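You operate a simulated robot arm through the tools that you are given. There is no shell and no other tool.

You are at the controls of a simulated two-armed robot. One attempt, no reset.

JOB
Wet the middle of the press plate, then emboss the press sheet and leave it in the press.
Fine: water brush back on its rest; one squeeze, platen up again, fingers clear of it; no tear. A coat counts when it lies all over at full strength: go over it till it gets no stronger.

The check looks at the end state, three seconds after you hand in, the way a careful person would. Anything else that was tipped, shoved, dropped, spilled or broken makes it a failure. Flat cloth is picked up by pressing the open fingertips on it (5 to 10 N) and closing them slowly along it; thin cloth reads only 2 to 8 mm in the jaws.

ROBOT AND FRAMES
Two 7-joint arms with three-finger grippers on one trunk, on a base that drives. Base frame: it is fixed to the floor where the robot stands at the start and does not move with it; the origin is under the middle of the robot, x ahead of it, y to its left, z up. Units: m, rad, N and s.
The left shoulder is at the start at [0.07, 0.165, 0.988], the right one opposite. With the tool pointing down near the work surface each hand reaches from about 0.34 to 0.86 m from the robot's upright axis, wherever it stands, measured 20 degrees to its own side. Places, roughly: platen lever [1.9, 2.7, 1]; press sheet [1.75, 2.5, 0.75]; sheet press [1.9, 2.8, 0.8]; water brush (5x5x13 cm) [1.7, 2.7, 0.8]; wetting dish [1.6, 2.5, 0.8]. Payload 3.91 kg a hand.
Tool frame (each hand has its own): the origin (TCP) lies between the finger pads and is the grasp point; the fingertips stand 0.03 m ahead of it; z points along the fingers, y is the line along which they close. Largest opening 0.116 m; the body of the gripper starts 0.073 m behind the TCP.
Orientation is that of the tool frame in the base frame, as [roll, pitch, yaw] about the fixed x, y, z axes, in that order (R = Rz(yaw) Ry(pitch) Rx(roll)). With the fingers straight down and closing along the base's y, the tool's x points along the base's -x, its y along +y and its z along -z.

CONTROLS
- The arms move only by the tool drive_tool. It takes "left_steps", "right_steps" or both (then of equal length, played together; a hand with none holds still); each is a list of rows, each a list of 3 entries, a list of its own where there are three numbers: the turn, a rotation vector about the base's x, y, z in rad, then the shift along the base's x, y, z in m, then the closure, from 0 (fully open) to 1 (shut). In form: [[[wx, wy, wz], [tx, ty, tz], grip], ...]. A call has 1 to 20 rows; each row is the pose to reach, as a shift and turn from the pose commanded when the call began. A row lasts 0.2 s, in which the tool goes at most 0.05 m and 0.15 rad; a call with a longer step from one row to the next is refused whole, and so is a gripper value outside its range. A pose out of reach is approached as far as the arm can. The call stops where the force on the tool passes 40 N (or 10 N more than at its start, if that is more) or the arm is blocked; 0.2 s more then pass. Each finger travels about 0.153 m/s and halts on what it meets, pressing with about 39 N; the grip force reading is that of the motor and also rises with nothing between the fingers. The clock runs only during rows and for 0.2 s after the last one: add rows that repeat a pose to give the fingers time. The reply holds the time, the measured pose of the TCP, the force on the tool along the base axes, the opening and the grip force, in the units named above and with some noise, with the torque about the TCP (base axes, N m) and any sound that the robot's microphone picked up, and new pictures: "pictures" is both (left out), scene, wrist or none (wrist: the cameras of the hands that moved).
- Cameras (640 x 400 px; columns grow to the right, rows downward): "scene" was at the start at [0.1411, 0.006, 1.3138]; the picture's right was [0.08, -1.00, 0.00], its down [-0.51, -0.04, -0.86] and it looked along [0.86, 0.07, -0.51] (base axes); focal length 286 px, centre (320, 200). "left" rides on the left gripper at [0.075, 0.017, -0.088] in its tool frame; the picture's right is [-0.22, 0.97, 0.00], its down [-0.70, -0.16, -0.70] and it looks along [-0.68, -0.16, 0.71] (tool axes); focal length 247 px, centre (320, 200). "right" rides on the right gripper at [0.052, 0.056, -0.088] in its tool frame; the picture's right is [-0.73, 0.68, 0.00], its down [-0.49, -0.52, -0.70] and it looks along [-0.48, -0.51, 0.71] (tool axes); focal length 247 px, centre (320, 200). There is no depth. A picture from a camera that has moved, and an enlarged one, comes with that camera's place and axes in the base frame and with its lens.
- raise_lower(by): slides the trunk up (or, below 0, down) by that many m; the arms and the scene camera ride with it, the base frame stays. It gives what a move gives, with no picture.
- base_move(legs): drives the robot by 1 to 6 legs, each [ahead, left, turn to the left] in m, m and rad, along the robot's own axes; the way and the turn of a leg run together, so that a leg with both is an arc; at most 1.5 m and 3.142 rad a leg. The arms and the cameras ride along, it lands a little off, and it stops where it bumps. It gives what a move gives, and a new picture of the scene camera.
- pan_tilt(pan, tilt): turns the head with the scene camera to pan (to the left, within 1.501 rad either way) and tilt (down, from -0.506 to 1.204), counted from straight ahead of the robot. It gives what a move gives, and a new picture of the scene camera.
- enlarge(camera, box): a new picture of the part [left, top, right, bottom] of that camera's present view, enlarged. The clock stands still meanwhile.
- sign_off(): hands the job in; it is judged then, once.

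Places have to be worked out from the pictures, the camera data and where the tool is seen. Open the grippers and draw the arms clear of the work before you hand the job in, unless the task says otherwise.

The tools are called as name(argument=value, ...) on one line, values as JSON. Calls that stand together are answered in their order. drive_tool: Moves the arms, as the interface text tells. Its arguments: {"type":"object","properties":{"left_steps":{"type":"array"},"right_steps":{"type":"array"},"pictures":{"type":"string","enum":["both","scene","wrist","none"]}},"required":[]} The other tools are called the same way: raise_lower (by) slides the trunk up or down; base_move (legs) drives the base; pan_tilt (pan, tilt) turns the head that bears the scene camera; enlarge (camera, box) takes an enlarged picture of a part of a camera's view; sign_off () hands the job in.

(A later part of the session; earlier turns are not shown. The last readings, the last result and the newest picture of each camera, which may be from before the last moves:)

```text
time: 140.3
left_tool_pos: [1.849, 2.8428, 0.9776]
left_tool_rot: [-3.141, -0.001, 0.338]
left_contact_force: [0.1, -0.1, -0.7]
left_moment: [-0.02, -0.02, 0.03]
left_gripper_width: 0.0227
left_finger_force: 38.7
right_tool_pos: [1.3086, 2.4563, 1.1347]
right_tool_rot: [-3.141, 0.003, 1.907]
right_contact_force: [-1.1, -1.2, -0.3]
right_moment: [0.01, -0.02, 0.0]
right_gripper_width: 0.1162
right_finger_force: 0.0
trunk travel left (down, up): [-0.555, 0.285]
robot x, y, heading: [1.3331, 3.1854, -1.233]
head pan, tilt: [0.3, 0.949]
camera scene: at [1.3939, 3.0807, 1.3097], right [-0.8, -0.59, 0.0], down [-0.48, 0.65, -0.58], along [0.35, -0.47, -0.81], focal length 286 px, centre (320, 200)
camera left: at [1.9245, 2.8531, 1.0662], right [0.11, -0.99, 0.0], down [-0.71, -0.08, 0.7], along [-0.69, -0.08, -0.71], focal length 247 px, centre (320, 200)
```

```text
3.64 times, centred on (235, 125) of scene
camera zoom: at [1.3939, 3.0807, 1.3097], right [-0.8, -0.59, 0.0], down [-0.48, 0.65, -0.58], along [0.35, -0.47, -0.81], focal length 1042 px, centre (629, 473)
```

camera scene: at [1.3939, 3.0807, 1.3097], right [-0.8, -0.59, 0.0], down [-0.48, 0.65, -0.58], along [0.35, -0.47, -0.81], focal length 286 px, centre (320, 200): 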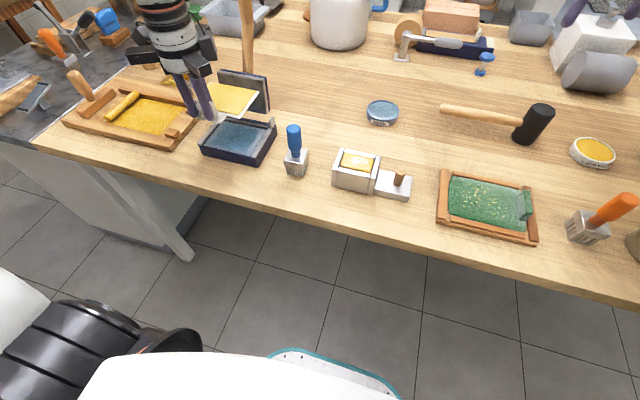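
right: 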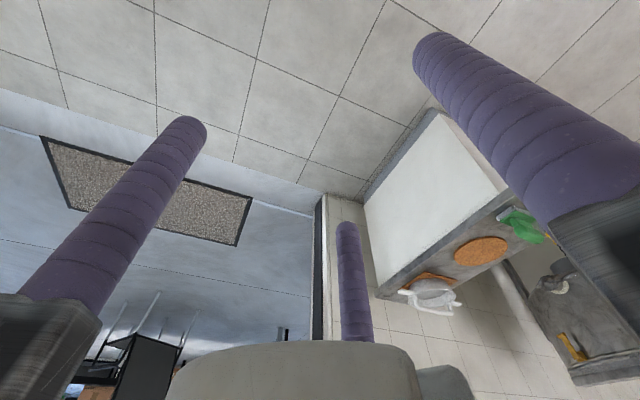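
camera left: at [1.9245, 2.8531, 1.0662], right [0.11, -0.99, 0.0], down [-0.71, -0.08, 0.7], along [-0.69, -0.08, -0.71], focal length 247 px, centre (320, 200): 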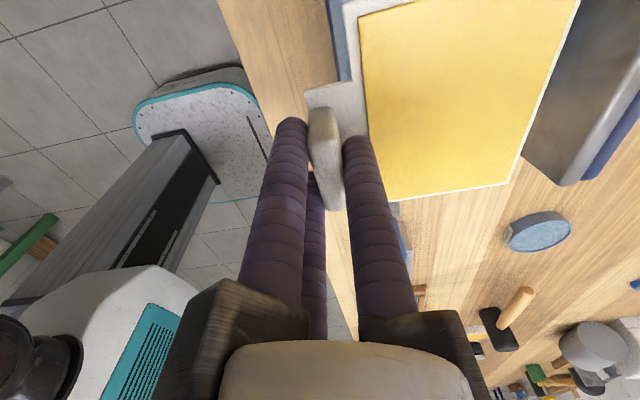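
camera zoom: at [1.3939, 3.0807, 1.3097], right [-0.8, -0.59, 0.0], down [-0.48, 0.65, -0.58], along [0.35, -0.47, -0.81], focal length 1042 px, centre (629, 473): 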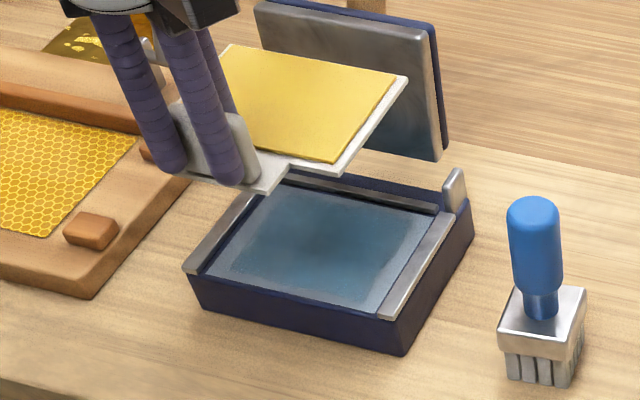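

The sheet hovers over the plate. From combined views the plate centre is about 5 mm to the right and 8 mm nearer to me than the sheet is now. I'll shift accordingly and lower to ~2 cm above the rails to check.

drive_tool(left_steps=[[[0, 0, 0], [-0.0078, 0.0058, 0], 1.0], [[0, 0, 0], [-0.0078, 0.0058, -0.02], 1.0], [[0, 0, 0], [-0.0078, 0.0058, -0.04], 1.0], [[0, 0, 0], [-0.0078, 0.0058, -0.06], 1.0], [[0, 0, 0], [-0.0078, 0.0058, -0.073], 1.0], [[0, 0, 0], [-0.0078, 0.0058, -0.073], 1.0]], pictures="wrist")

enlarge(camera="scene", box=[180, 85, 290, 170])

enlarge(camera="left", box=[280, 0, 600, 200])

```text
time: 141.7
left_tool_pos: [1.8407, 2.8482, 0.9058]
left_tool_rot: [-3.141, 0.0, 0.34]
left_contact_force: [-0.2, 0.0, -1.4]
left_moment: [0.0, -0.01, -0.02]
left_gripper_width: 0.0224
left_finger_force: 39.0
right_tool_pos: [1.3091, 2.4553, 1.1339]
right_tool_rot: [-3.142, 0.002, 1.907]
right_contact_force: [0.2, -0.4, 0.0]
right_moment: [-0.03, 0.01, -0.05]
right_gripper_width: 0.1158
right_finger_force: 0.1
trunk travel left (down, up): [-0.555, 0.285]
robot x, y, heading: [1.3335, 3.1874, -1.233]
head pan, tilt: [0.3, 0.949]
camera left: at [1.9171, 2.8581, 0.993], right [0.11, -0.99, 0.0], down [-0.71, -0.08, 0.7], along [-0.69, -0.08, -0.71], focal length 247 px, centre (320, 200)
```

left: 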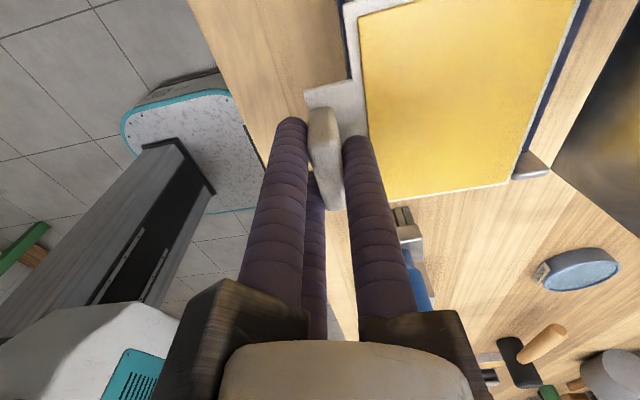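

```text
4.71 times, centred on (235, 128) of scene
camera zoom: at [1.3944, 3.0805, 1.3096], right [-0.8, -0.59, 0.0], down [-0.48, 0.65, -0.58], along [0.35, -0.47, -0.81], focal length 1348 px, centre (720, 541)
```

zoom: 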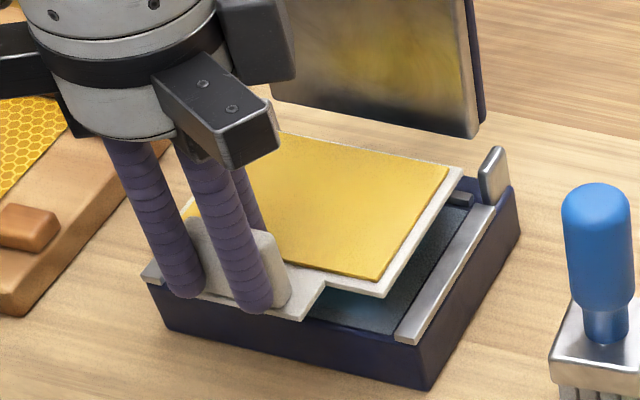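

```text
2.00 times, centred on (440, 100) of left
camera zoom: at [1.9171, 2.8581, 0.993], right [0.11, -0.99, 0.0], down [-0.71, -0.08, 0.7], along [-0.69, -0.08, -0.71], focal length 494 px, centre (80, 400)
```

zoom: 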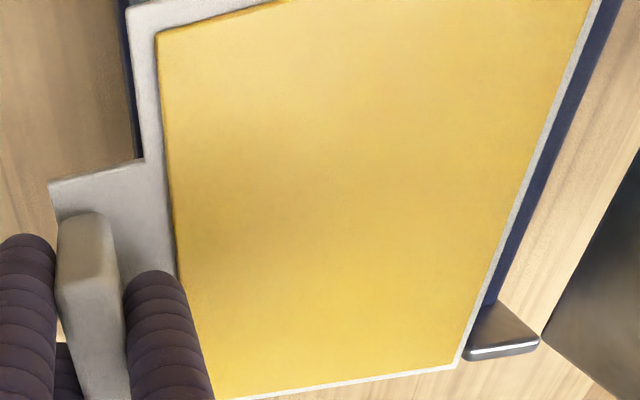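

The sheet's edges are parallel to the rails with a few mm gap on the right and front/rear well matched. I'll lower to about 5 mm over the plate and check again.

drive_tool(left_steps=[[[0, 0, 0], [0, 0, -0.007], 1.0], [[0, 0, 0], [0, 0, -0.014], 1.0], [[0, 0, 0], [0, 0, -0.02], 1.0], [[0, 0, 0], [0, 0, -0.023], 1.0], [[0, 0, 0], [0, 0, -0.023], 1.0]], pictures="none")

enlarge(camera="scene", box=[190, 100, 290, 170])

enlarge(camera="left", box=[280, 0, 600, 200])

```text
time: 142.9
left_tool_pos: [1.8398, 2.8475, 0.8818]
left_tool_rot: [3.141, -0.002, 0.341]
left_contact_force: [1.8, -0.3, 7.7]
left_moment: [-0.3, 0.34, 0.07]
left_gripper_width: 0.0223
left_finger_force: 39.4
right_tool_pos: [1.3085, 2.4561, 1.1337]
right_tool_rot: [-3.141, 0.001, 1.908]
right_contact_force: [-0.3, 0.1, 0.7]
right_moment: [0.0, 0.0, -0.01]
right_gripper_width: 0.1162
right_finger_force: 0.0
trunk travel left (down, up): [-0.555, 0.285]
robot x, y, heading: [1.3306, 3.1865, -1.234]
head pan, tilt: [0.3, 0.949]
```

```text
5.71 times, centred on (240, 135) of scene
camera zoom: at [1.3938, 3.0808, 1.3098], right [-0.8, -0.59, 0.0], down [-0.48, 0.65, -0.58], along [0.35, -0.47, -0.81], focal length 1637 px, centre (777, 571)
```

zoom: 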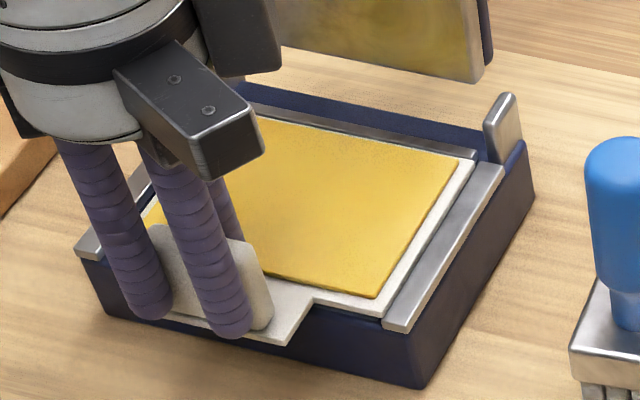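

```text
2.00 times, centred on (440, 100) of left
camera zoom: at [1.916, 2.8581, 0.9709], right [0.12, -0.99, 0.0], down [-0.71, -0.08, 0.7], along [-0.69, -0.08, -0.71], focal length 494 px, centre (80, 400)
```

zoom: 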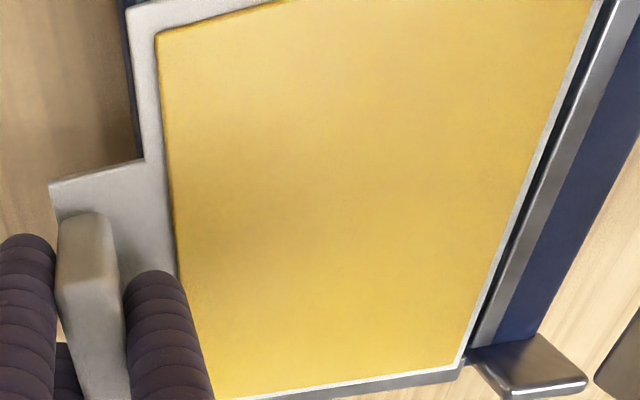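

I feel 8 N with a torque that places the contact at the carrier's near-right corner—it's catching the front lip/right rail. There's spare gap at the rear, so I'll lift 5 mm, shift 3 mm rearward and 2 mm left, and lower again.

drive_tool(left_steps=[[[0, 0, 0], [0, 0, 0.005], 1.0], [[0, 0, 0], [0.0029, -0.0021, 0.005], 1.0], [[0, 0, 0], [0.0029, -0.0021, 0.002], 1.0], [[0, 0, 0], [0.0029, -0.0021, 0.0], 1.0], [[0, 0, 0], [0.0029, -0.0021, 0.0], 1.0]], pictures="none")

enlarge(camera="scene", box=[190, 100, 290, 170])

enlarge(camera="left", box=[280, 0, 600, 200])

```text
time: 144.1
left_tool_pos: [1.844, 2.8461, 0.881]
left_tool_rot: [-3.139, -0.001, 0.341]
left_contact_force: [-0.6, -0.7, -1.1]
left_moment: [0.06, 0.0, 0.02]
left_gripper_width: 0.0226
left_finger_force: 38.8
right_tool_pos: [1.3094, 2.4553, 1.133]
right_tool_rot: [3.139, 0.002, 1.907]
right_contact_force: [-0.1, -0.5, -0.4]
right_moment: [0.0, -0.01, 0.01]
right_gripper_width: 0.1159
right_finger_force: 0.0
trunk travel left (down, up): [-0.555, 0.285]
robot x, y, heading: [1.3331, 3.1883, -1.234]
head pan, tilt: [0.3, 0.949]
```

```text
5.71 times, centred on (240, 135) of scene
camera zoom: at [1.3943, 3.0803, 1.3096], right [-0.8, -0.59, 0.0], down [-0.48, 0.65, -0.58], along [0.35, -0.47, -0.81], focal length 1637 px, centre (777, 571)
```

zoom: 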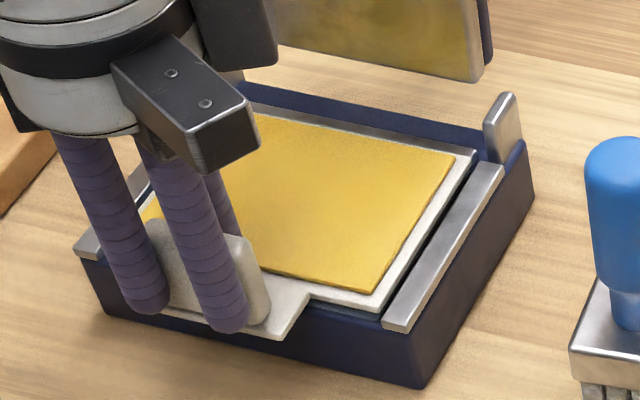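

```text
2.00 times, centred on (440, 100) of left
camera zoom: at [1.9197, 2.8562, 0.9702], right [0.11, -0.99, 0.0], down [-0.71, -0.08, 0.7], along [-0.69, -0.08, -0.71], focal length 494 px, centre (80, 400)
```

zoom: 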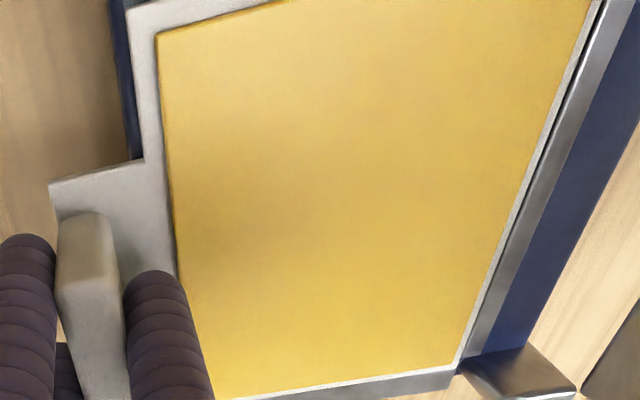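

Free now, with a visible gap on the right. Lowering further in small steps.

drive_tool(left_steps=[[[0, 0, 0], [-0.001, 0.0, -0.001], 1.0], [[0, 0, 0], [-0.001, 0.0, -0.002], 1.0], [[0, 0, 0], [-0.001, 0.0, -0.003], 1.0], [[0, 0, 0], [-0.001, 0.0, -0.003], 1.0]], pictures="none")

```text
time: 145.1
left_tool_pos: [1.8423, 2.8468, 0.878]
left_tool_rot: [-3.14, -0.001, 0.342]
left_contact_force: [0.4, 0.4, -0.5]
left_moment: [0.02, 0.02, -0.04]
left_gripper_width: 0.0224
left_finger_force: 38.6
right_tool_pos: [1.3084, 2.4563, 1.1355]
right_tool_rot: [3.141, 0.003, 1.907]
right_contact_force: [-0.4, 0.2, 0.4]
right_moment: [-0.01, 0.01, 0.01]
right_gripper_width: 0.1159
right_finger_force: 0.0
trunk travel left (down, up): [-0.555, 0.285]
robot x, y, heading: [1.3359, 3.185, -1.235]
head pan, tilt: [0.3, 0.949]
```

drive_tool(left_steps=[[[0, 0, 0], [0.0, 0.0, -0.001], 1.0], [[0, 0, 0], [0.0, 0.0, -0.002], 1.0], [[0, 0, 0], [0.0, 0.0, -0.002], 1.0]], pictures="none")

enlarge(camera="scene", box=[190, 100, 290, 170])

```text
time: 145.9
left_tool_pos: [1.8423, 2.8476, 0.8773]
left_tool_rot: [3.139, -0.001, 0.339]
left_contact_force: [2.5, 0.5, 8.2]
left_moment: [-0.13, -0.12, 0.01]
left_gripper_width: 0.0225
left_finger_force: 38.6
right_tool_pos: [1.3083, 2.4559, 1.1341]
right_tool_rot: [3.14, 0.003, 1.908]
right_contact_force: [0.7, -0.3, 0.4]
right_moment: [-0.02, -0.03, -0.02]
right_gripper_width: 0.1158
right_finger_force: 0.1
trunk travel left (down, up): [-0.555, 0.285]
robot x, y, heading: [1.3302, 3.1875, -1.234]
head pan, tilt: [0.3, 0.949]
```

```text
5.71 times, centred on (240, 135) of scene
camera zoom: at [1.3935, 3.0811, 1.3098], right [-0.8, -0.59, 0.0], down [-0.48, 0.65, -0.58], along [0.35, -0.47, -0.81], focal length 1637 px, centre (777, 571)
```

zoom: 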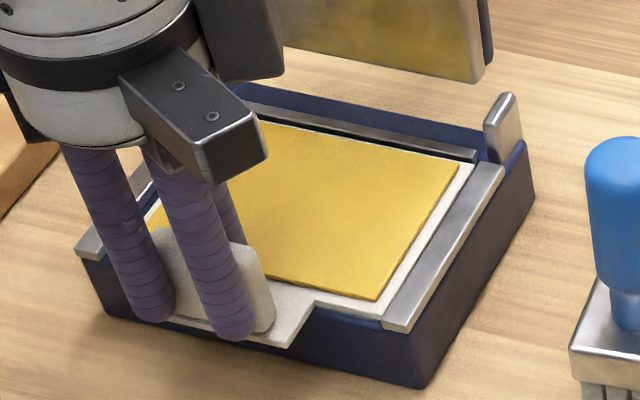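

8 N contact centred on the front-middle, at the height expected for the plate: the sheet is lying on the plate between the rails. I'll ease off, open slowly and rise.

drive_tool(left_steps=[[[0, 0, 0], [0, 0, 0.0012], 1.0], [[0, 0, 0], [0, 0, 0.0012], 0.85], [[0, 0, 0], [0, 0, 0.0012], 0.78], [[0, 0, 0], [0, 0, 0.0012], 0.7], [[0, 0, 0], [0, 0, 0.0012], 0.6], [[0, 0, 0], [0, 0, 0.0012], 0.5], [[0, 0, 0], [0, 0, 0.0012], 0.5], [[0, 0, 0], [0, 0, 0.02], 0.5], [[0, 0, 0], [0, 0, 0.05], 0.5], [[0, 0, 0], [0, 0, 0.08], 0.5], [[0, 0, 0], [0, 0, 0.08], 0.5]], pictures="wrist")

enlarge(camera="scene", box=[190, 100, 290, 170])

enlarge(camera="left", box=[280, 0, 600, 200])

```text
time: 148.3
left_tool_pos: [1.8403, 2.8463, 0.957]
left_tool_rot: [3.141, -0.005, 0.341]
left_contact_force: [0.1, 0.5, 0.4]
left_moment: [0.03, -0.01, 0.02]
left_gripper_width: 0.058
left_finger_force: 0.1
right_tool_pos: [1.31, 2.4545, 1.1343]
right_tool_rot: [-3.14, 0.001, 1.906]
right_contact_force: [0.1, 0.2, 1.2]
right_moment: [0.0, 0.04, -0.03]
right_gripper_width: 0.1158
right_finger_force: 0.0
trunk travel left (down, up): [-0.555, 0.285]
robot x, y, heading: [1.3304, 3.1887, -1.235]
head pan, tilt: [0.3, 0.949]
camera left: at [1.9166, 2.8562, 1.0455], right [0.11, -0.99, 0.0], down [-0.71, -0.08, 0.7], along [-0.69, -0.08, -0.72], focal length 247 px, centre (320, 200)
```

left: 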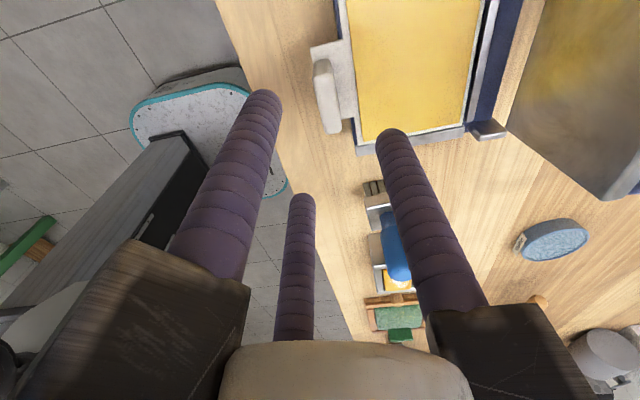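

```text
5.71 times, centred on (240, 135) of scene
camera zoom: at [1.3933, 3.0799, 1.3096], right [-0.8, -0.59, 0.0], down [-0.48, 0.65, -0.58], along [0.35, -0.47, -0.81], focal length 1637 px, centre (777, 571)
```

zoom: 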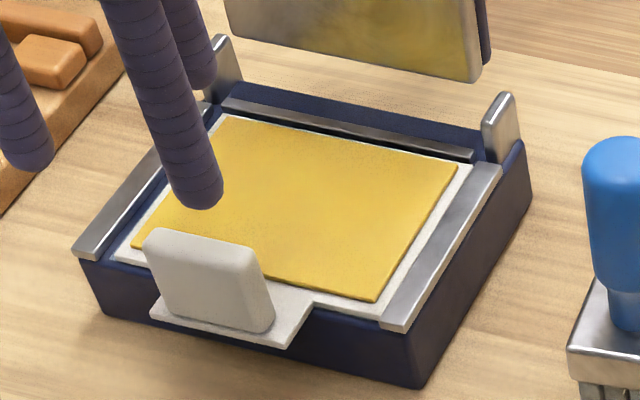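

```text
2.00 times, centred on (440, 100) of left
camera zoom: at [1.9166, 2.8562, 1.0455], right [0.11, -0.99, 0.0], down [-0.71, -0.08, 0.7], along [-0.69, -0.08, -0.72], focal length 494 px, centre (80, 400)
```

zoom: 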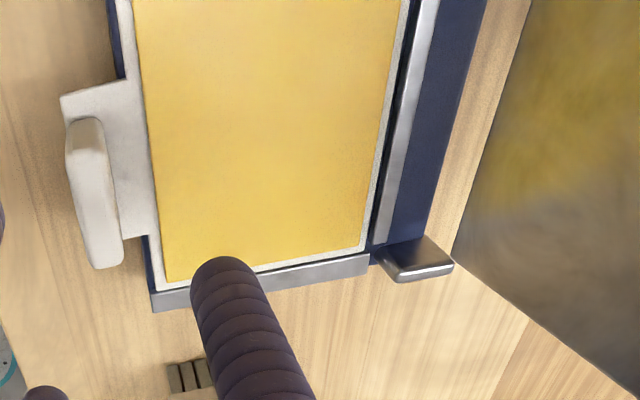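

The sheet lies flat on the plate between the rails, tab outside the front. Next is the lever: I'll grip its handle sideways so it can pivot in the fingers. For reach over the whole arc I'll raise the hand, then reposition the base 6 cm back and 9 cm left.

drive_tool(left_steps=[[[0, 0, 0], [0, 0, 0.03], 0.4], [[0, 0, 0], [0, 0, 0.06], 0.3], [[0, 0, 0], [0, 0, 0.06], 0.3]], pictures="none")

base_move(legs=[[-0.06, 0.09, 0]])

```text
time: 149.1
left_tool_pos: [1.8426, 2.8501, 1.015]
left_tool_rot: [-3.14, 0.001, 0.34]
left_contact_force: [0.1, -1.1, -0.6]
left_moment: [-0.01, 0.03, 0.01]
left_gripper_width: 0.0812
left_finger_force: 0.1
right_tool_pos: [1.3104, 2.4556, 1.133]
right_tool_rot: [-3.14, 0.001, 1.907]
right_contact_force: [0.9, -0.1, 0.1]
right_moment: [-0.01, 0.02, -0.03]
right_gripper_width: 0.1159
right_finger_force: 0.1
trunk travel left (down, up): [-0.555, 0.285]
robot x, y, heading: [1.3323, 3.1846, -1.233]
head pan, tilt: [0.3, 0.949]
```

```text
time: 150.3
left_tool_pos: [1.9046, 2.9318, 1.0158]
left_tool_rot: [-3.14, -0.003, 0.338]
left_contact_force: [0.7, -0.2, -0.1]
left_moment: [-0.03, 0.0, 0.01]
left_gripper_width: 0.0812
left_finger_force: 0.1
right_tool_pos: [1.3721, 2.5413, 1.1344]
right_tool_rot: [-3.141, 0.001, 1.906]
right_contact_force: [0.5, 0.5, 0.8]
right_moment: [-0.04, 0.05, 0.01]
right_gripper_width: 0.1159
right_finger_force: 0.0
trunk travel left (down, up): [-0.555, 0.285]
robot x, y, heading: [1.3964, 3.2705, -1.237]
head pan, tilt: [0.3, 0.949]
camera scene: at [1.4569, 3.1657, 1.3096], right [-0.8, -0.59, 0.0], down [-0.48, 0.65, -0.58], along [0.35, -0.47, -0.81], focal length 286 px, centre (320, 200)
```

scene: 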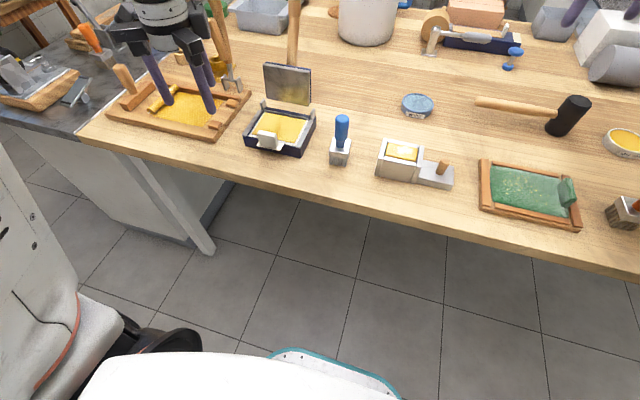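

Base placed. I'll tilt the head up to see the whole lever and measure it.

pan_tilt(pan=0.3, tilt=0.65)

enlarge(camera="scene", box=[220, 120, 380, 260])

```text
time: 151.1
left_tool_pos: [1.9039, 2.9319, 1.015]
left_tool_rot: [-3.139, -0.002, 0.338]
left_contact_force: [0.1, -0.7, -0.5]
left_moment: [-0.03, -0.02, 0.01]
left_gripper_width: 0.0812
left_finger_force: 0.1
right_tool_pos: [1.3711, 2.5407, 1.1338]
right_tool_rot: [-3.141, 0.002, 1.905]
right_contact_force: [1.2, 1.2, -0.1]
right_moment: [-0.04, -0.02, 0.03]
right_gripper_width: 0.116
right_finger_force: 0.1
trunk travel left (down, up): [-0.555, 0.285]
robot x, y, heading: [1.3956, 3.2748, -1.234]
head pan, tilt: [0.3, 0.649]
camera scene: at [1.4649, 3.154, 1.3337], right [-0.8, -0.59, 0.0], down [-0.36, 0.49, -0.8], along [0.47, -0.64, -0.61], focal length 286 px, centre (320, 200)
```

scene: 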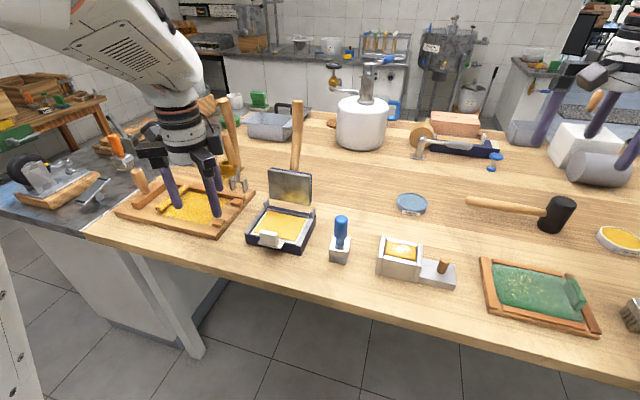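

```text
2.86 times, centred on (300, 190) of scene
camera zoom: at [1.4649, 3.154, 1.3337], right [-0.8, -0.59, 0.0], down [-0.36, 0.49, -0.8], along [0.47, -0.64, -0.61], focal length 818 px, centre (377, 229)
```

zoom: 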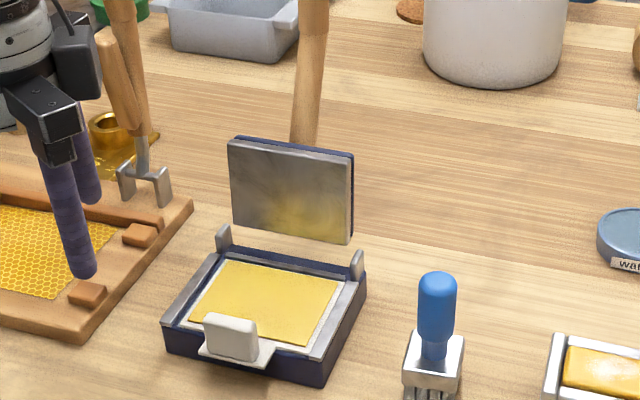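

Zooming on the lever handle to measure its position and thickness.

enlarge(camera="scene", box=[250, 90, 340, 190])

```text
4.00 times, centred on (295, 140) of scene
camera zoom: at [1.4649, 3.154, 1.3337], right [-0.8, -0.59, 0.0], down [-0.36, 0.49, -0.8], along [0.47, -0.64, -0.61], focal length 1146 px, centre (420, 440)
```

zoom: 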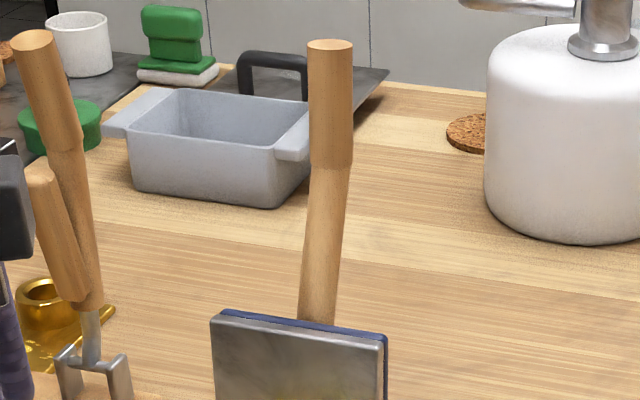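

The lever has a straight shaft and an upright round grip ≈27 mm thick, from z≈1.03 to 1.10, centred near (L-plane 2.677) at about (1.925,2.623,1.066). I'll raise the hand, turn it back +90° and bring it toward the grip from above.

drive_tool(left_steps=[[[0, 0, 0.1423], [0, 0, 0.03], 0.3], [[0, 0, 0.2846], [0, 0, 0.06], 0.3], [[0, 0, 0.4269], [0, 0, 0.09], 0.3], [[0, 0, 0.5692], [0, 0, 0.12], 0.3], [[0, 0, 0.7115], [0, 0, 0.15], 0.3], [[0, 0, 0.8538], [-0.008, -0.02, 0.165], 0.3], [[0, 0, 0.9961], [-0.016, -0.04, 0.165], 0.3], [[0, 0, 1.1384], [-0.024, -0.06, 0.165], 0.3], [[0, 0, 1.2807], [-0.032, -0.08, 0.165], 0.3], [[0, 0, 1.423], [-0.04, -0.1, 0.165], 0.3], [[0, 0, 1.565], [-0.0445, -0.1212, 0.165], 0.3], [[0, 0, 1.565], [-0.0445, -0.1212, 0.165], 0.3]], pictures="both")

```text
time: 153.7
left_tool_pos: [1.8616, 2.8111, 1.1801]
left_tool_rot: [-3.141, 0.0, 1.906]
left_contact_force: [-0.3, 0.3, 0.0]
left_moment: [-0.04, 0.01, 0.02]
left_gripper_width: 0.0812
left_finger_force: 0.1
right_tool_pos: [1.3713, 2.5412, 1.1336]
right_tool_rot: [-3.141, 0.003, 1.905]
right_contact_force: [-0.5, -0.3, 0.1]
right_moment: [0.03, 0.0, 0.03]
right_gripper_width: 0.1159
right_finger_force: 0.0
trunk travel left (down, up): [-0.555, 0.285]
robot x, y, heading: [1.3961, 3.2716, -1.235]
head pan, tilt: [0.3, 0.649]
camera scene: at [1.465, 3.1549, 1.3338], right [-0.8, -0.59, 0.0], down [-0.36, 0.49, -0.8], along [0.47, -0.64, -0.6], focal length 286 px, centre (320, 200)
camera left: at [1.8527, 2.8903, 1.2689], right [0.99, 0.11, 0.0], down [0.08, -0.71, 0.7], along [0.07, -0.7, -0.71], focal length 247 px, centre (320, 200)
```

scene: 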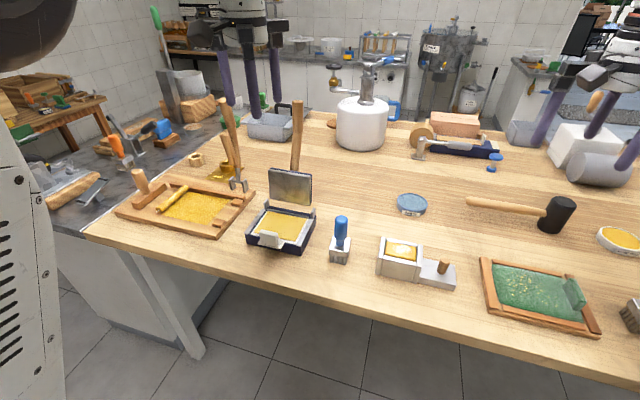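
left: 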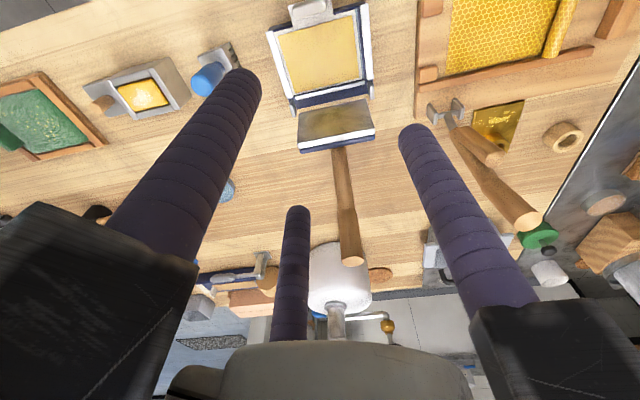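

The overhead wrist view places the lever grip at L≈2.6725: grip top ≈(A −1.855, z 1.105), i.e. base (1.920,2.625). I'll move above it with tips at z 1.15 and check alignment.

drive_tool(left_steps=[[[0, 0, 0], [0.01, -0.036, 0], 0.3], [[0, 0, 0], [0.022, -0.072, 0], 0.3], [[0, 0, 0], [0.034, -0.108, 0], 0.3], [[0, 0, 0], [0.046, -0.144, 0], 0.3], [[0, 0, 0], [0.0561, -0.1795, 0], 0.3], [[0, 0, 0], [0.0561, -0.1795, 0], 0.3]], pictures="both")

enlarge(camera="left", box=[180, 20, 500, 220])

```text
time: 155.1
left_tool_pos: [1.9105, 2.6753, 1.1691]
left_tool_rot: [-3.139, 0.0, 1.904]
left_contact_force: [0.0, 0.3, -0.4]
left_moment: [0.02, 0.02, -0.01]
left_gripper_width: 0.0812
left_finger_force: 0.1
left hand out of reach, approached as far as the arm can: row 4, 5, 6
right_tool_pos: [1.3705, 2.5419, 1.1331]
right_tool_rot: [3.139, 0.002, 1.906]
right_contact_force: [-0.2, -0.4, -0.5]
right_moment: [0.01, 0.04, -0.01]
right_gripper_width: 0.1162
right_finger_force: 0.2
trunk travel left (down, up): [-0.555, 0.285]
robot x, y, heading: [1.3943, 3.2711, -1.235]
head pan, tilt: [0.3, 0.649]
camera scene: at [1.4651, 3.1537, 1.3337], right [-0.8, -0.59, 0.0], down [-0.36, 0.49, -0.8], along [0.47, -0.64, -0.61], focal length 286 px, centre (320, 200)
camera left: at [1.9023, 2.7535, 1.2569], right [0.99, 0.11, 0.0], down [0.08, -0.71, 0.7], along [0.07, -0.7, -0.71], focal length 247 px, centre (320, 200)
```

scene: 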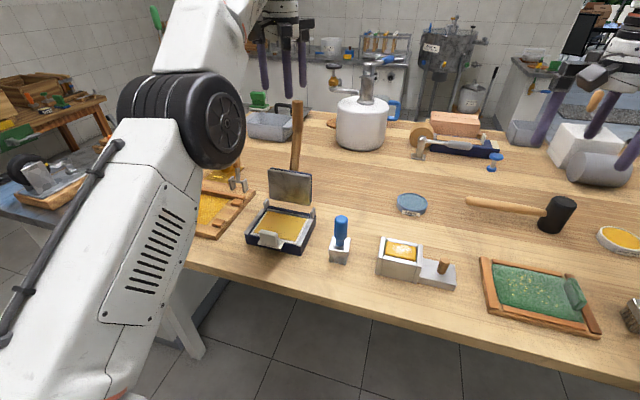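
left: 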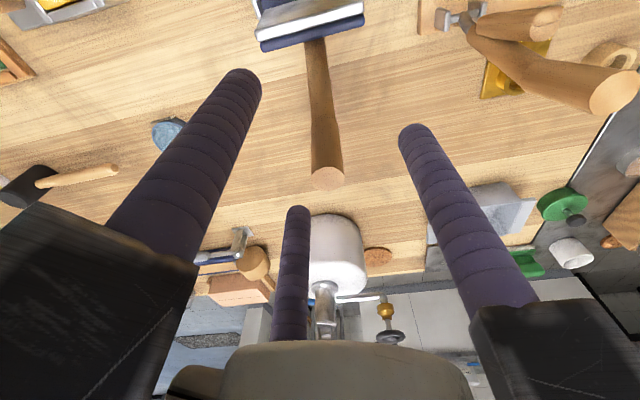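

```text
2.00 times, centred on (340, 120) of left
camera zoom: at [1.9023, 2.7535, 1.2569], right [0.99, 0.11, 0.0], down [0.08, -0.71, 0.7], along [0.07, -0.7, -0.71], focal length 494 px, centre (280, 360)
```

zoom: 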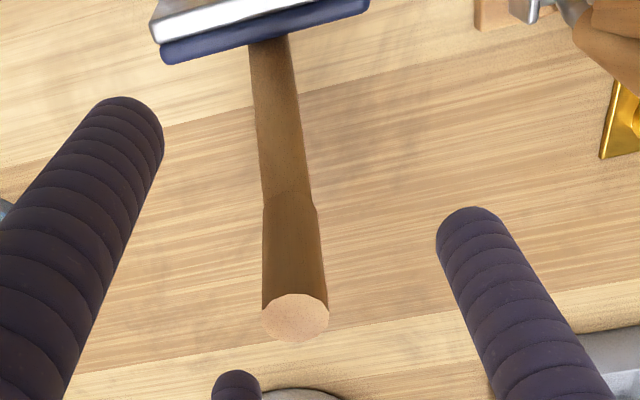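

The arm can't reach the grip height from here with the tool down. Raising the trunk 0.26 m brings the wrist near shoulder height, and shifting the base 0.16 m right gives room for the whole arc.

raise_lower(by=0.26)

base_move(legs=[[0, -0.16, 0]])

```text
time: 157.8
left_tool_pos: [1.911, 2.6757, 1.4287]
left_tool_rot: [3.141, -0.001, 1.904]
left_contact_force: [0.8, -0.1, -0.2]
left_moment: [0.02, 0.02, -0.02]
left_gripper_width: 0.0814
left_finger_force: 0.1
right_tool_pos: [1.3715, 2.5406, 1.3935]
right_tool_rot: [-3.142, 0.002, 1.906]
right_contact_force: [0.3, 0.5, -0.4]
right_moment: [0.02, -0.01, 0.02]
right_gripper_width: 0.1161
right_finger_force: 0.0
trunk travel left (down, up): [-0.815, 0.025]
robot x, y, heading: [1.3971, 3.2723, -1.24]
head pan, tilt: [0.3, 0.649]
```

```text
time: 159.2
left_tool_pos: [1.7634, 2.6254, 1.4291]
left_tool_rot: [-3.138, -0.003, 1.907]
left_contact_force: [0.5, -0.8, -0.1]
left_moment: [-0.01, 0.03, -0.03]
left_gripper_width: 0.0813
left_finger_force: 0.0
right_tool_pos: [1.2239, 2.4891, 1.3941]
right_tool_rot: [-3.141, 0.001, 1.908]
right_contact_force: [-0.3, 0.8, -0.5]
right_moment: [0.0, 0.02, -0.02]
right_gripper_width: 0.1158
right_finger_force: 0.1
trunk travel left (down, up): [-0.815, 0.025]
robot x, y, heading: [1.244, 3.2198, -1.231]
head pan, tilt: [0.3, 0.649]
camera scene: at [1.3168, 3.1023, 1.5937], right [-0.8, -0.6, 0.0], down [-0.36, 0.49, -0.8], along [0.47, -0.64, -0.61], focal length 286 px, centre (320, 200)
```

scene: 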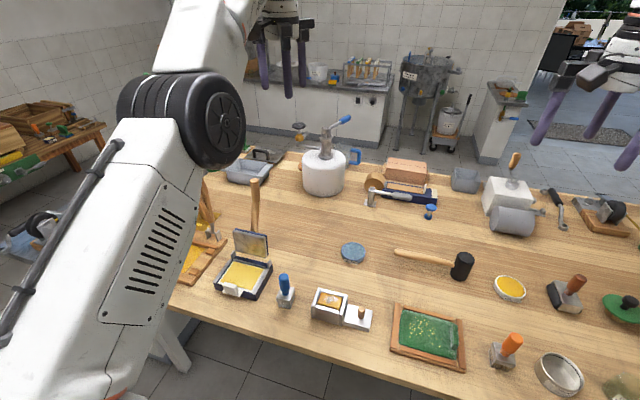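

Now at a better stance. I'll test reach of the closed-lever position first, at a spot 7 cm to the right of the lever plane in free space (A −2.189, z 0.92).

drive_tool(left_steps=[[[0, 0, 0], [-0.0015, 0.021, -0.036], 0.3], [[0, 0, 0], [-0.003, 0.042, -0.073], 0.3], [[0, 0, 0], [-0.0046, 0.063, -0.109], 0.3], [[0, 0, 0], [-0.006, 0.084, -0.145], 0.3], [[0, 0, 0], [-0.0077, 0.105, -0.182], 0.3], [[0, 0, 0], [-0.009, 0.126, -0.218], 0.3], [[0, 0, 0], [-0.0107, 0.147, -0.254], 0.3], [[0, 0, 0], [-0.012, 0.168, -0.291], 0.3], [[0, 0, 0], [-0.0138, 0.188, -0.327], 0.3], [[0, 0, 0], [-0.0154, 0.209, -0.364], 0.3], [[0, 0, 0], [-0.017, 0.23, -0.4], 0.3], [[0, 0, 0], [-0.0184, 0.251, -0.436], 0.3], [[0, 0, 0], [-0.02, 0.272, -0.473], 0.3], [[0, 0, 0], [-0.0215, 0.293, -0.509], 0.3], [[0, 0, 0], [-0.0215, 0.293, -0.509], 0.3]], pictures="scene")

```text
time: 162.4
left_tool_pos: [1.7394, 2.9182, 0.9183]
left_tool_rot: [-3.141, 0.001, 1.909]
left_contact_force: [0.7, 0.6, -0.2]
left_moment: [0.0, -0.02, 0.0]
left_gripper_width: 0.0812
left_finger_force: 0.0
right_tool_pos: [1.2203, 2.4877, 1.3944]
right_tool_rot: [-3.141, 0.002, 1.91]
right_contact_force: [0.5, -0.2, 1.3]
right_moment: [0.01, -0.02, -0.02]
right_gripper_width: 0.1161
right_finger_force: 0.1
trunk travel left (down, up): [-0.815, 0.025]
robot x, y, heading: [1.2439, 3.2206, -1.231]
head pan, tilt: [0.3, 0.649]
camera scene: at [1.313, 3.1013, 1.5938], right [-0.8, -0.6, 0.0], down [-0.36, 0.49, -0.8], along [0.47, -0.64, -0.6], focal length 286 px, centre (320, 200)
```

scene: 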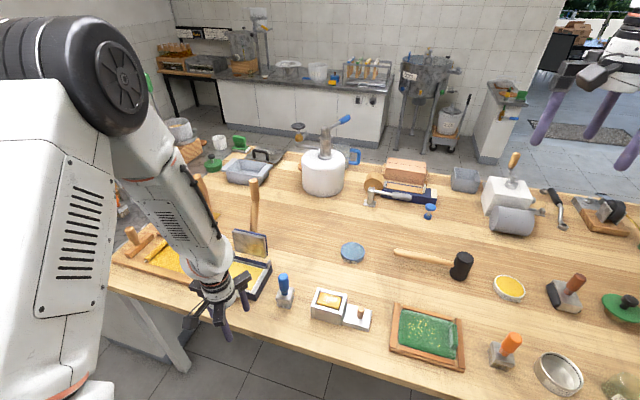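

Reach is fine there. Now going up and across to above the lever grip.

drive_tool(left_steps=[[[0, 0, 0], [0, 0, 0.048], 0.3], [[0, 0, 0], [0, 0, 0.096], 0.3], [[0, 0, 0], [0, 0, 0.144], 0.3], [[0, 0, 0], [0, 0, 0.192], 0.3], [[0, 0, 0], [0, 0, 0.24], 0.3], [[0, 0, 0], [0.02, -0.03, 0.272], 0.3], [[0, 0, 0], [0.045, -0.07, 0.275], 0.3], [[0, 0, 0], [0.07, -0.11, 0.275], 0.3], [[0, 0, 0], [0.095, -0.15, 0.275], 0.3], [[0, 0, 0], [0.12, -0.19, 0.275], 0.3], [[0, 0, 0], [0.145, -0.23, 0.275], 0.3], [[0, 0, 0], [0.165, -0.262, 0.275], 0.3], [[0, 0, 0], [0.1784, -0.2864, 0.27], 0.3], [[0, 0, 0], [0.1784, -0.2864, 0.262], 0.3], [[0, 0, 0], [0.1784, -0.2864, 0.262], 0.3]], pictures="both")

enlarge(camera="left", box=[180, 20, 500, 220])

enlarge(camera="scene", box=[180, 100, 340, 220])

```text
time: 165.6
left_tool_pos: [1.9154, 2.6319, 1.1828]
left_tool_rot: [-3.141, -0.003, 1.907]
left_contact_force: [1.1, -0.1, 0.7]
left_moment: [0.0, -0.01, 0.02]
left_gripper_width: 0.0812
left_finger_force: 0.1
right_tool_pos: [1.2214, 2.4884, 1.3942]
right_tool_rot: [-3.141, 0.001, 1.907]
right_contact_force: [-0.7, -0.1, -0.8]
right_moment: [0.02, -0.01, 0.01]
right_gripper_width: 0.1161
right_finger_force: 0.1
trunk travel left (down, up): [-0.815, 0.025]
robot x, y, heading: [1.2455, 3.2222, -1.235]
head pan, tilt: [0.3, 0.649]
camera scene: at [1.3132, 3.1017, 1.5938], right [-0.8, -0.6, 0.0], down [-0.36, 0.49, -0.8], along [0.47, -0.64, -0.6], focal length 286 px, centre (320, 200)
camera left: at [1.9081, 2.7099, 1.2711], right [0.99, 0.11, 0.0], down [0.08, -0.71, 0.7], along [0.08, -0.7, -0.71], focal length 247 px, centre (320, 200)
```

scene: 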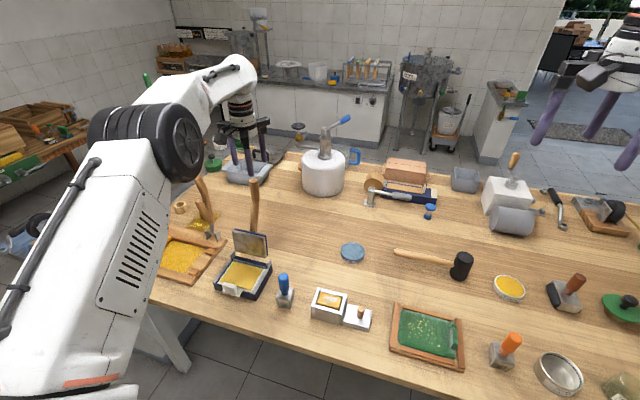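
left: 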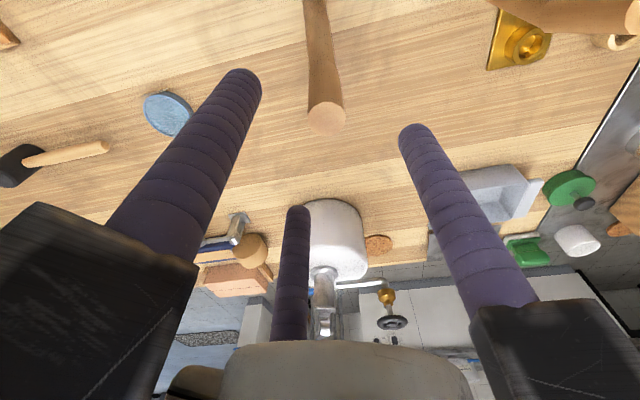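

```text
2.00 times, centred on (340, 120) of left
camera zoom: at [1.9081, 2.7099, 1.2711], right [0.99, 0.11, 0.0], down [0.08, -0.71, 0.7], along [0.08, -0.7, -0.71], focal length 494 px, centre (280, 360)
```

zoom: 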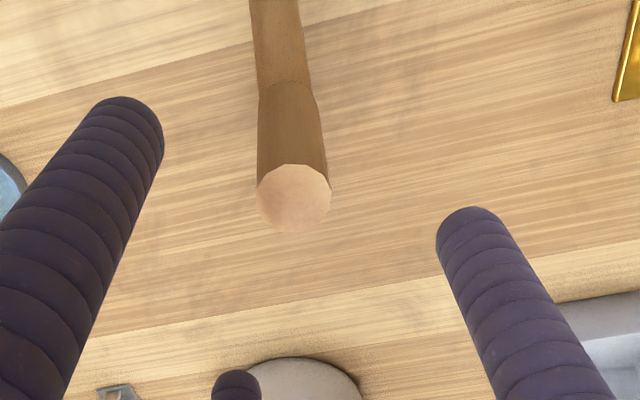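

```text
3.33 times, centred on (260, 160) of scene
camera zoom: at [1.3132, 3.1017, 1.5938], right [-0.8, -0.6, 0.0], down [-0.36, 0.49, -0.8], along [0.47, -0.64, -0.6], focal length 955 px, centre (520, 333)
```

zoom: 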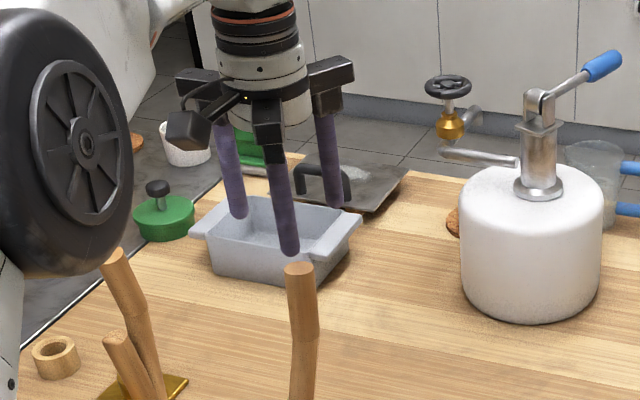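

The grip top is at (1.921,2.629), the hand centred within ~4 mm. I'll descend 11 cm around the grip and close gently.

drive_tool(left_steps=[[[0, 0, 0], [0.003, 0.002, -0.03], 0.3], [[0, 0, 0], [0.003, 0.002, -0.06], 0.3], [[0, 0, 0], [0.003, 0.002, -0.09], 0.3], [[0, 0, 0], [0.003, 0.002, -0.111], 0.3], [[0, 0, 0], [0.003, 0.002, -0.111], 0.45], [[0, 0, 0], [0.003, 0.002, -0.111], 0.6]], pictures="wrist")

enlarge(camera="scene", box=[200, 120, 320, 240])

```text
time: 167.0
left_tool_pos: [1.9208, 2.6337, 1.0709]
left_tool_rot: [-3.14, -0.001, 1.907]
left_contact_force: [-0.2, -0.1, 0.0]
left_moment: [0.01, 0.0, -0.01]
left_gripper_width: 0.0464
left_finger_force: 0.0
right_tool_pos: [1.2215, 2.488, 1.3935]
right_tool_rot: [3.141, 0.002, 1.91]
right_contact_force: [0.6, -0.1, 0.8]
right_moment: [-0.02, 0.01, 0.0]
right_gripper_width: 0.1159
right_finger_force: 0.2
trunk travel left (down, up): [-0.815, 0.025]
robot x, y, heading: [1.2432, 3.2183, -1.231]
head pan, tilt: [0.3, 0.649]
camera left: at [1.9126, 2.7112, 1.1595], right [0.99, 0.11, 0.0], down [0.08, -0.71, 0.7], along [0.08, -0.7, -0.71], focal length 247 px, centre (320, 200)
```

left: 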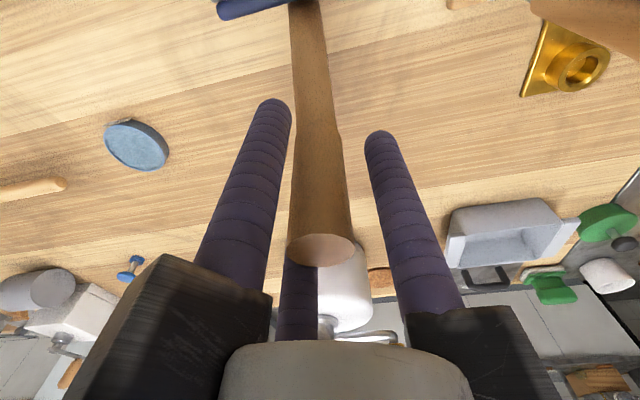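

```text
3.33 times, centred on (260, 180) of scene
camera zoom: at [1.3137, 3.101, 1.5937], right [-0.8, -0.6, 0.0], down [-0.36, 0.49, -0.8], along [0.47, -0.64, -0.6], focal length 955 px, centre (520, 267)
```

zoom: 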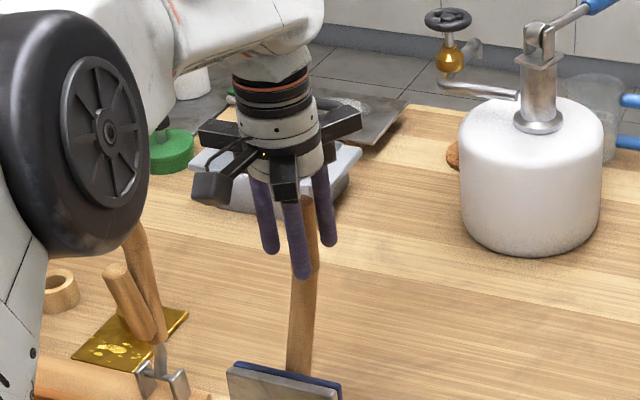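

The handle is between the fingers. Closing onto it.

drive_tool(left_steps=[[[0, 0, 0], [0, 0, 0], 0.68], [[0, 0, 0], [0, 0, 0], 0.74], [[0, 0, 0], [0, 0, 0], 0.8], [[0, 0, 0], [0, 0, 0], 0.9], [[0, 0, 0], [0, 0, 0], 0.9]], pictures="wrist")

```text
time: 168.2
left_tool_pos: [1.9191, 2.6346, 1.0723]
left_tool_rot: [-3.14, 0.0, 1.905]
left_contact_force: [-8.7, 0.6, 3.4]
left_moment: [1.25, 0.59, 0.01]
left_gripper_width: 0.0292
left_finger_force: 45.2
right_tool_pos: [1.2189, 2.489, 1.3945]
right_tool_rot: [3.141, 0.002, 1.907]
right_contact_force: [-0.8, -0.3, -0.7]
right_moment: [0.01, 0.04, -0.01]
right_gripper_width: 0.1162
right_finger_force: 0.2
trunk travel left (down, up): [-0.815, 0.025]
robot x, y, heading: [1.2416, 3.2215, -1.236]
head pan, tilt: [0.3, 0.649]
camera left: at [1.9101, 2.7111, 1.1607], right [0.99, 0.11, 0.0], down [0.08, -0.71, 0.7], along [0.08, -0.7, -0.71], focal length 247 px, centre (320, 200)
```

left: 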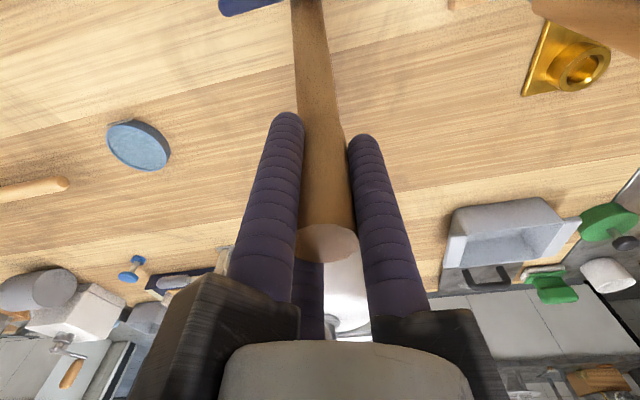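

Gripped at 29 mm. The hinge is about (A −1.9535, z 0.843), radius ≈0.247 m. I'll swing the lever toward me along that arc in chunks, first to about vertical, reading the forces.

drive_tool(left_steps=[[[0, 0, 0], [-0.0047, 0.0091, 0.0037], 0.9], [[0, 0, 0], [-0.008, 0.0187, 0.007], 0.9], [[0, 0, 0], [-0.0115, 0.0285, 0.0098], 0.9], [[0, 0, 0], [-0.0149, 0.0384, 0.0123], 0.9]], pictures="none")

```text
time: 169.2
left_tool_pos: [1.9058, 2.6707, 1.0839]
left_tool_rot: [-3.141, 0.003, 1.906]
left_contact_force: [3.9, -9.7, 3.8]
left_moment: [-2.24, -0.89, 0.17]
left_gripper_width: 0.0308
left_finger_force: 45.0
right_tool_pos: [1.2219, 2.4872, 1.3942]
right_tool_rot: [3.14, 0.001, 1.907]
right_contact_force: [0.1, 0.1, 0.9]
right_moment: [0.0, -0.01, 0.01]
right_gripper_width: 0.1161
right_finger_force: 0.1
trunk travel left (down, up): [-0.815, 0.025]
robot x, y, heading: [1.2465, 3.2213, -1.236]
head pan, tilt: [0.3, 0.649]
```

The lever follows with ~10 N resistance. Continuing the arc past vertical in small steps.

drive_tool(left_steps=[[[0, 0, 0], [-0.0035, 0.01, 0.0018], 0.9], [[0, 0, 0], [-0.0069, 0.0201, 0.0034], 0.9], [[0, 0, 0], [-0.0104, 0.0302, 0.0044], 0.9], [[0, 0, 0], [-0.0139, 0.0404, 0.0049], 0.9]], pictures="scene")

enlarge(camera="scene", box=[180, 150, 320, 310])

```text
time: 170.2
left_tool_pos: [1.8876, 2.7102, 1.0883]
left_tool_rot: [3.14, 0.004, 1.906]
left_contact_force: [-5.6, -13.6, 9.6]
left_moment: [-2.25, -0.71, 0.0]
left_gripper_width: 0.0349
left_finger_force: 45.1
right_tool_pos: [1.2189, 2.4877, 1.3943]
right_tool_rot: [3.14, 0.0, 1.907]
right_contact_force: [-0.8, 0.8, -0.7]
right_moment: [-0.05, 0.01, 0.0]
right_gripper_width: 0.1158
right_finger_force: 0.1
trunk travel left (down, up): [-0.815, 0.025]
robot x, y, heading: [1.2465, 3.2175, -1.231]
head pan, tilt: [0.3, 0.649]
camera scene: at [1.3108, 3.1008, 1.5939], right [-0.8, -0.59, 0.0], down [-0.36, 0.49, -0.8], along [0.47, -0.64, -0.6], focal length 286 px, centre (320, 200)
```

scene: 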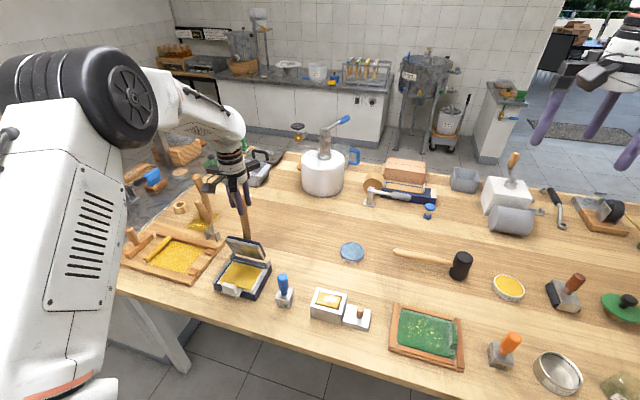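

```text
2.50 times, centred on (250, 230) of scene
camera zoom: at [1.3108, 3.1008, 1.5939], right [-0.8, -0.59, 0.0], down [-0.36, 0.49, -0.8], along [0.47, -0.64, -0.6], focal length 716 px, centre (495, 125)
```

zoom: 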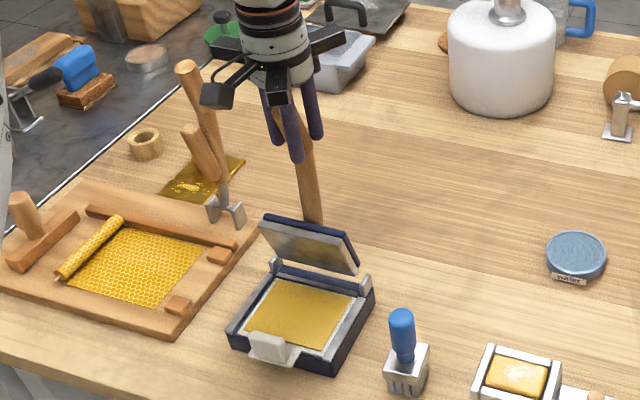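

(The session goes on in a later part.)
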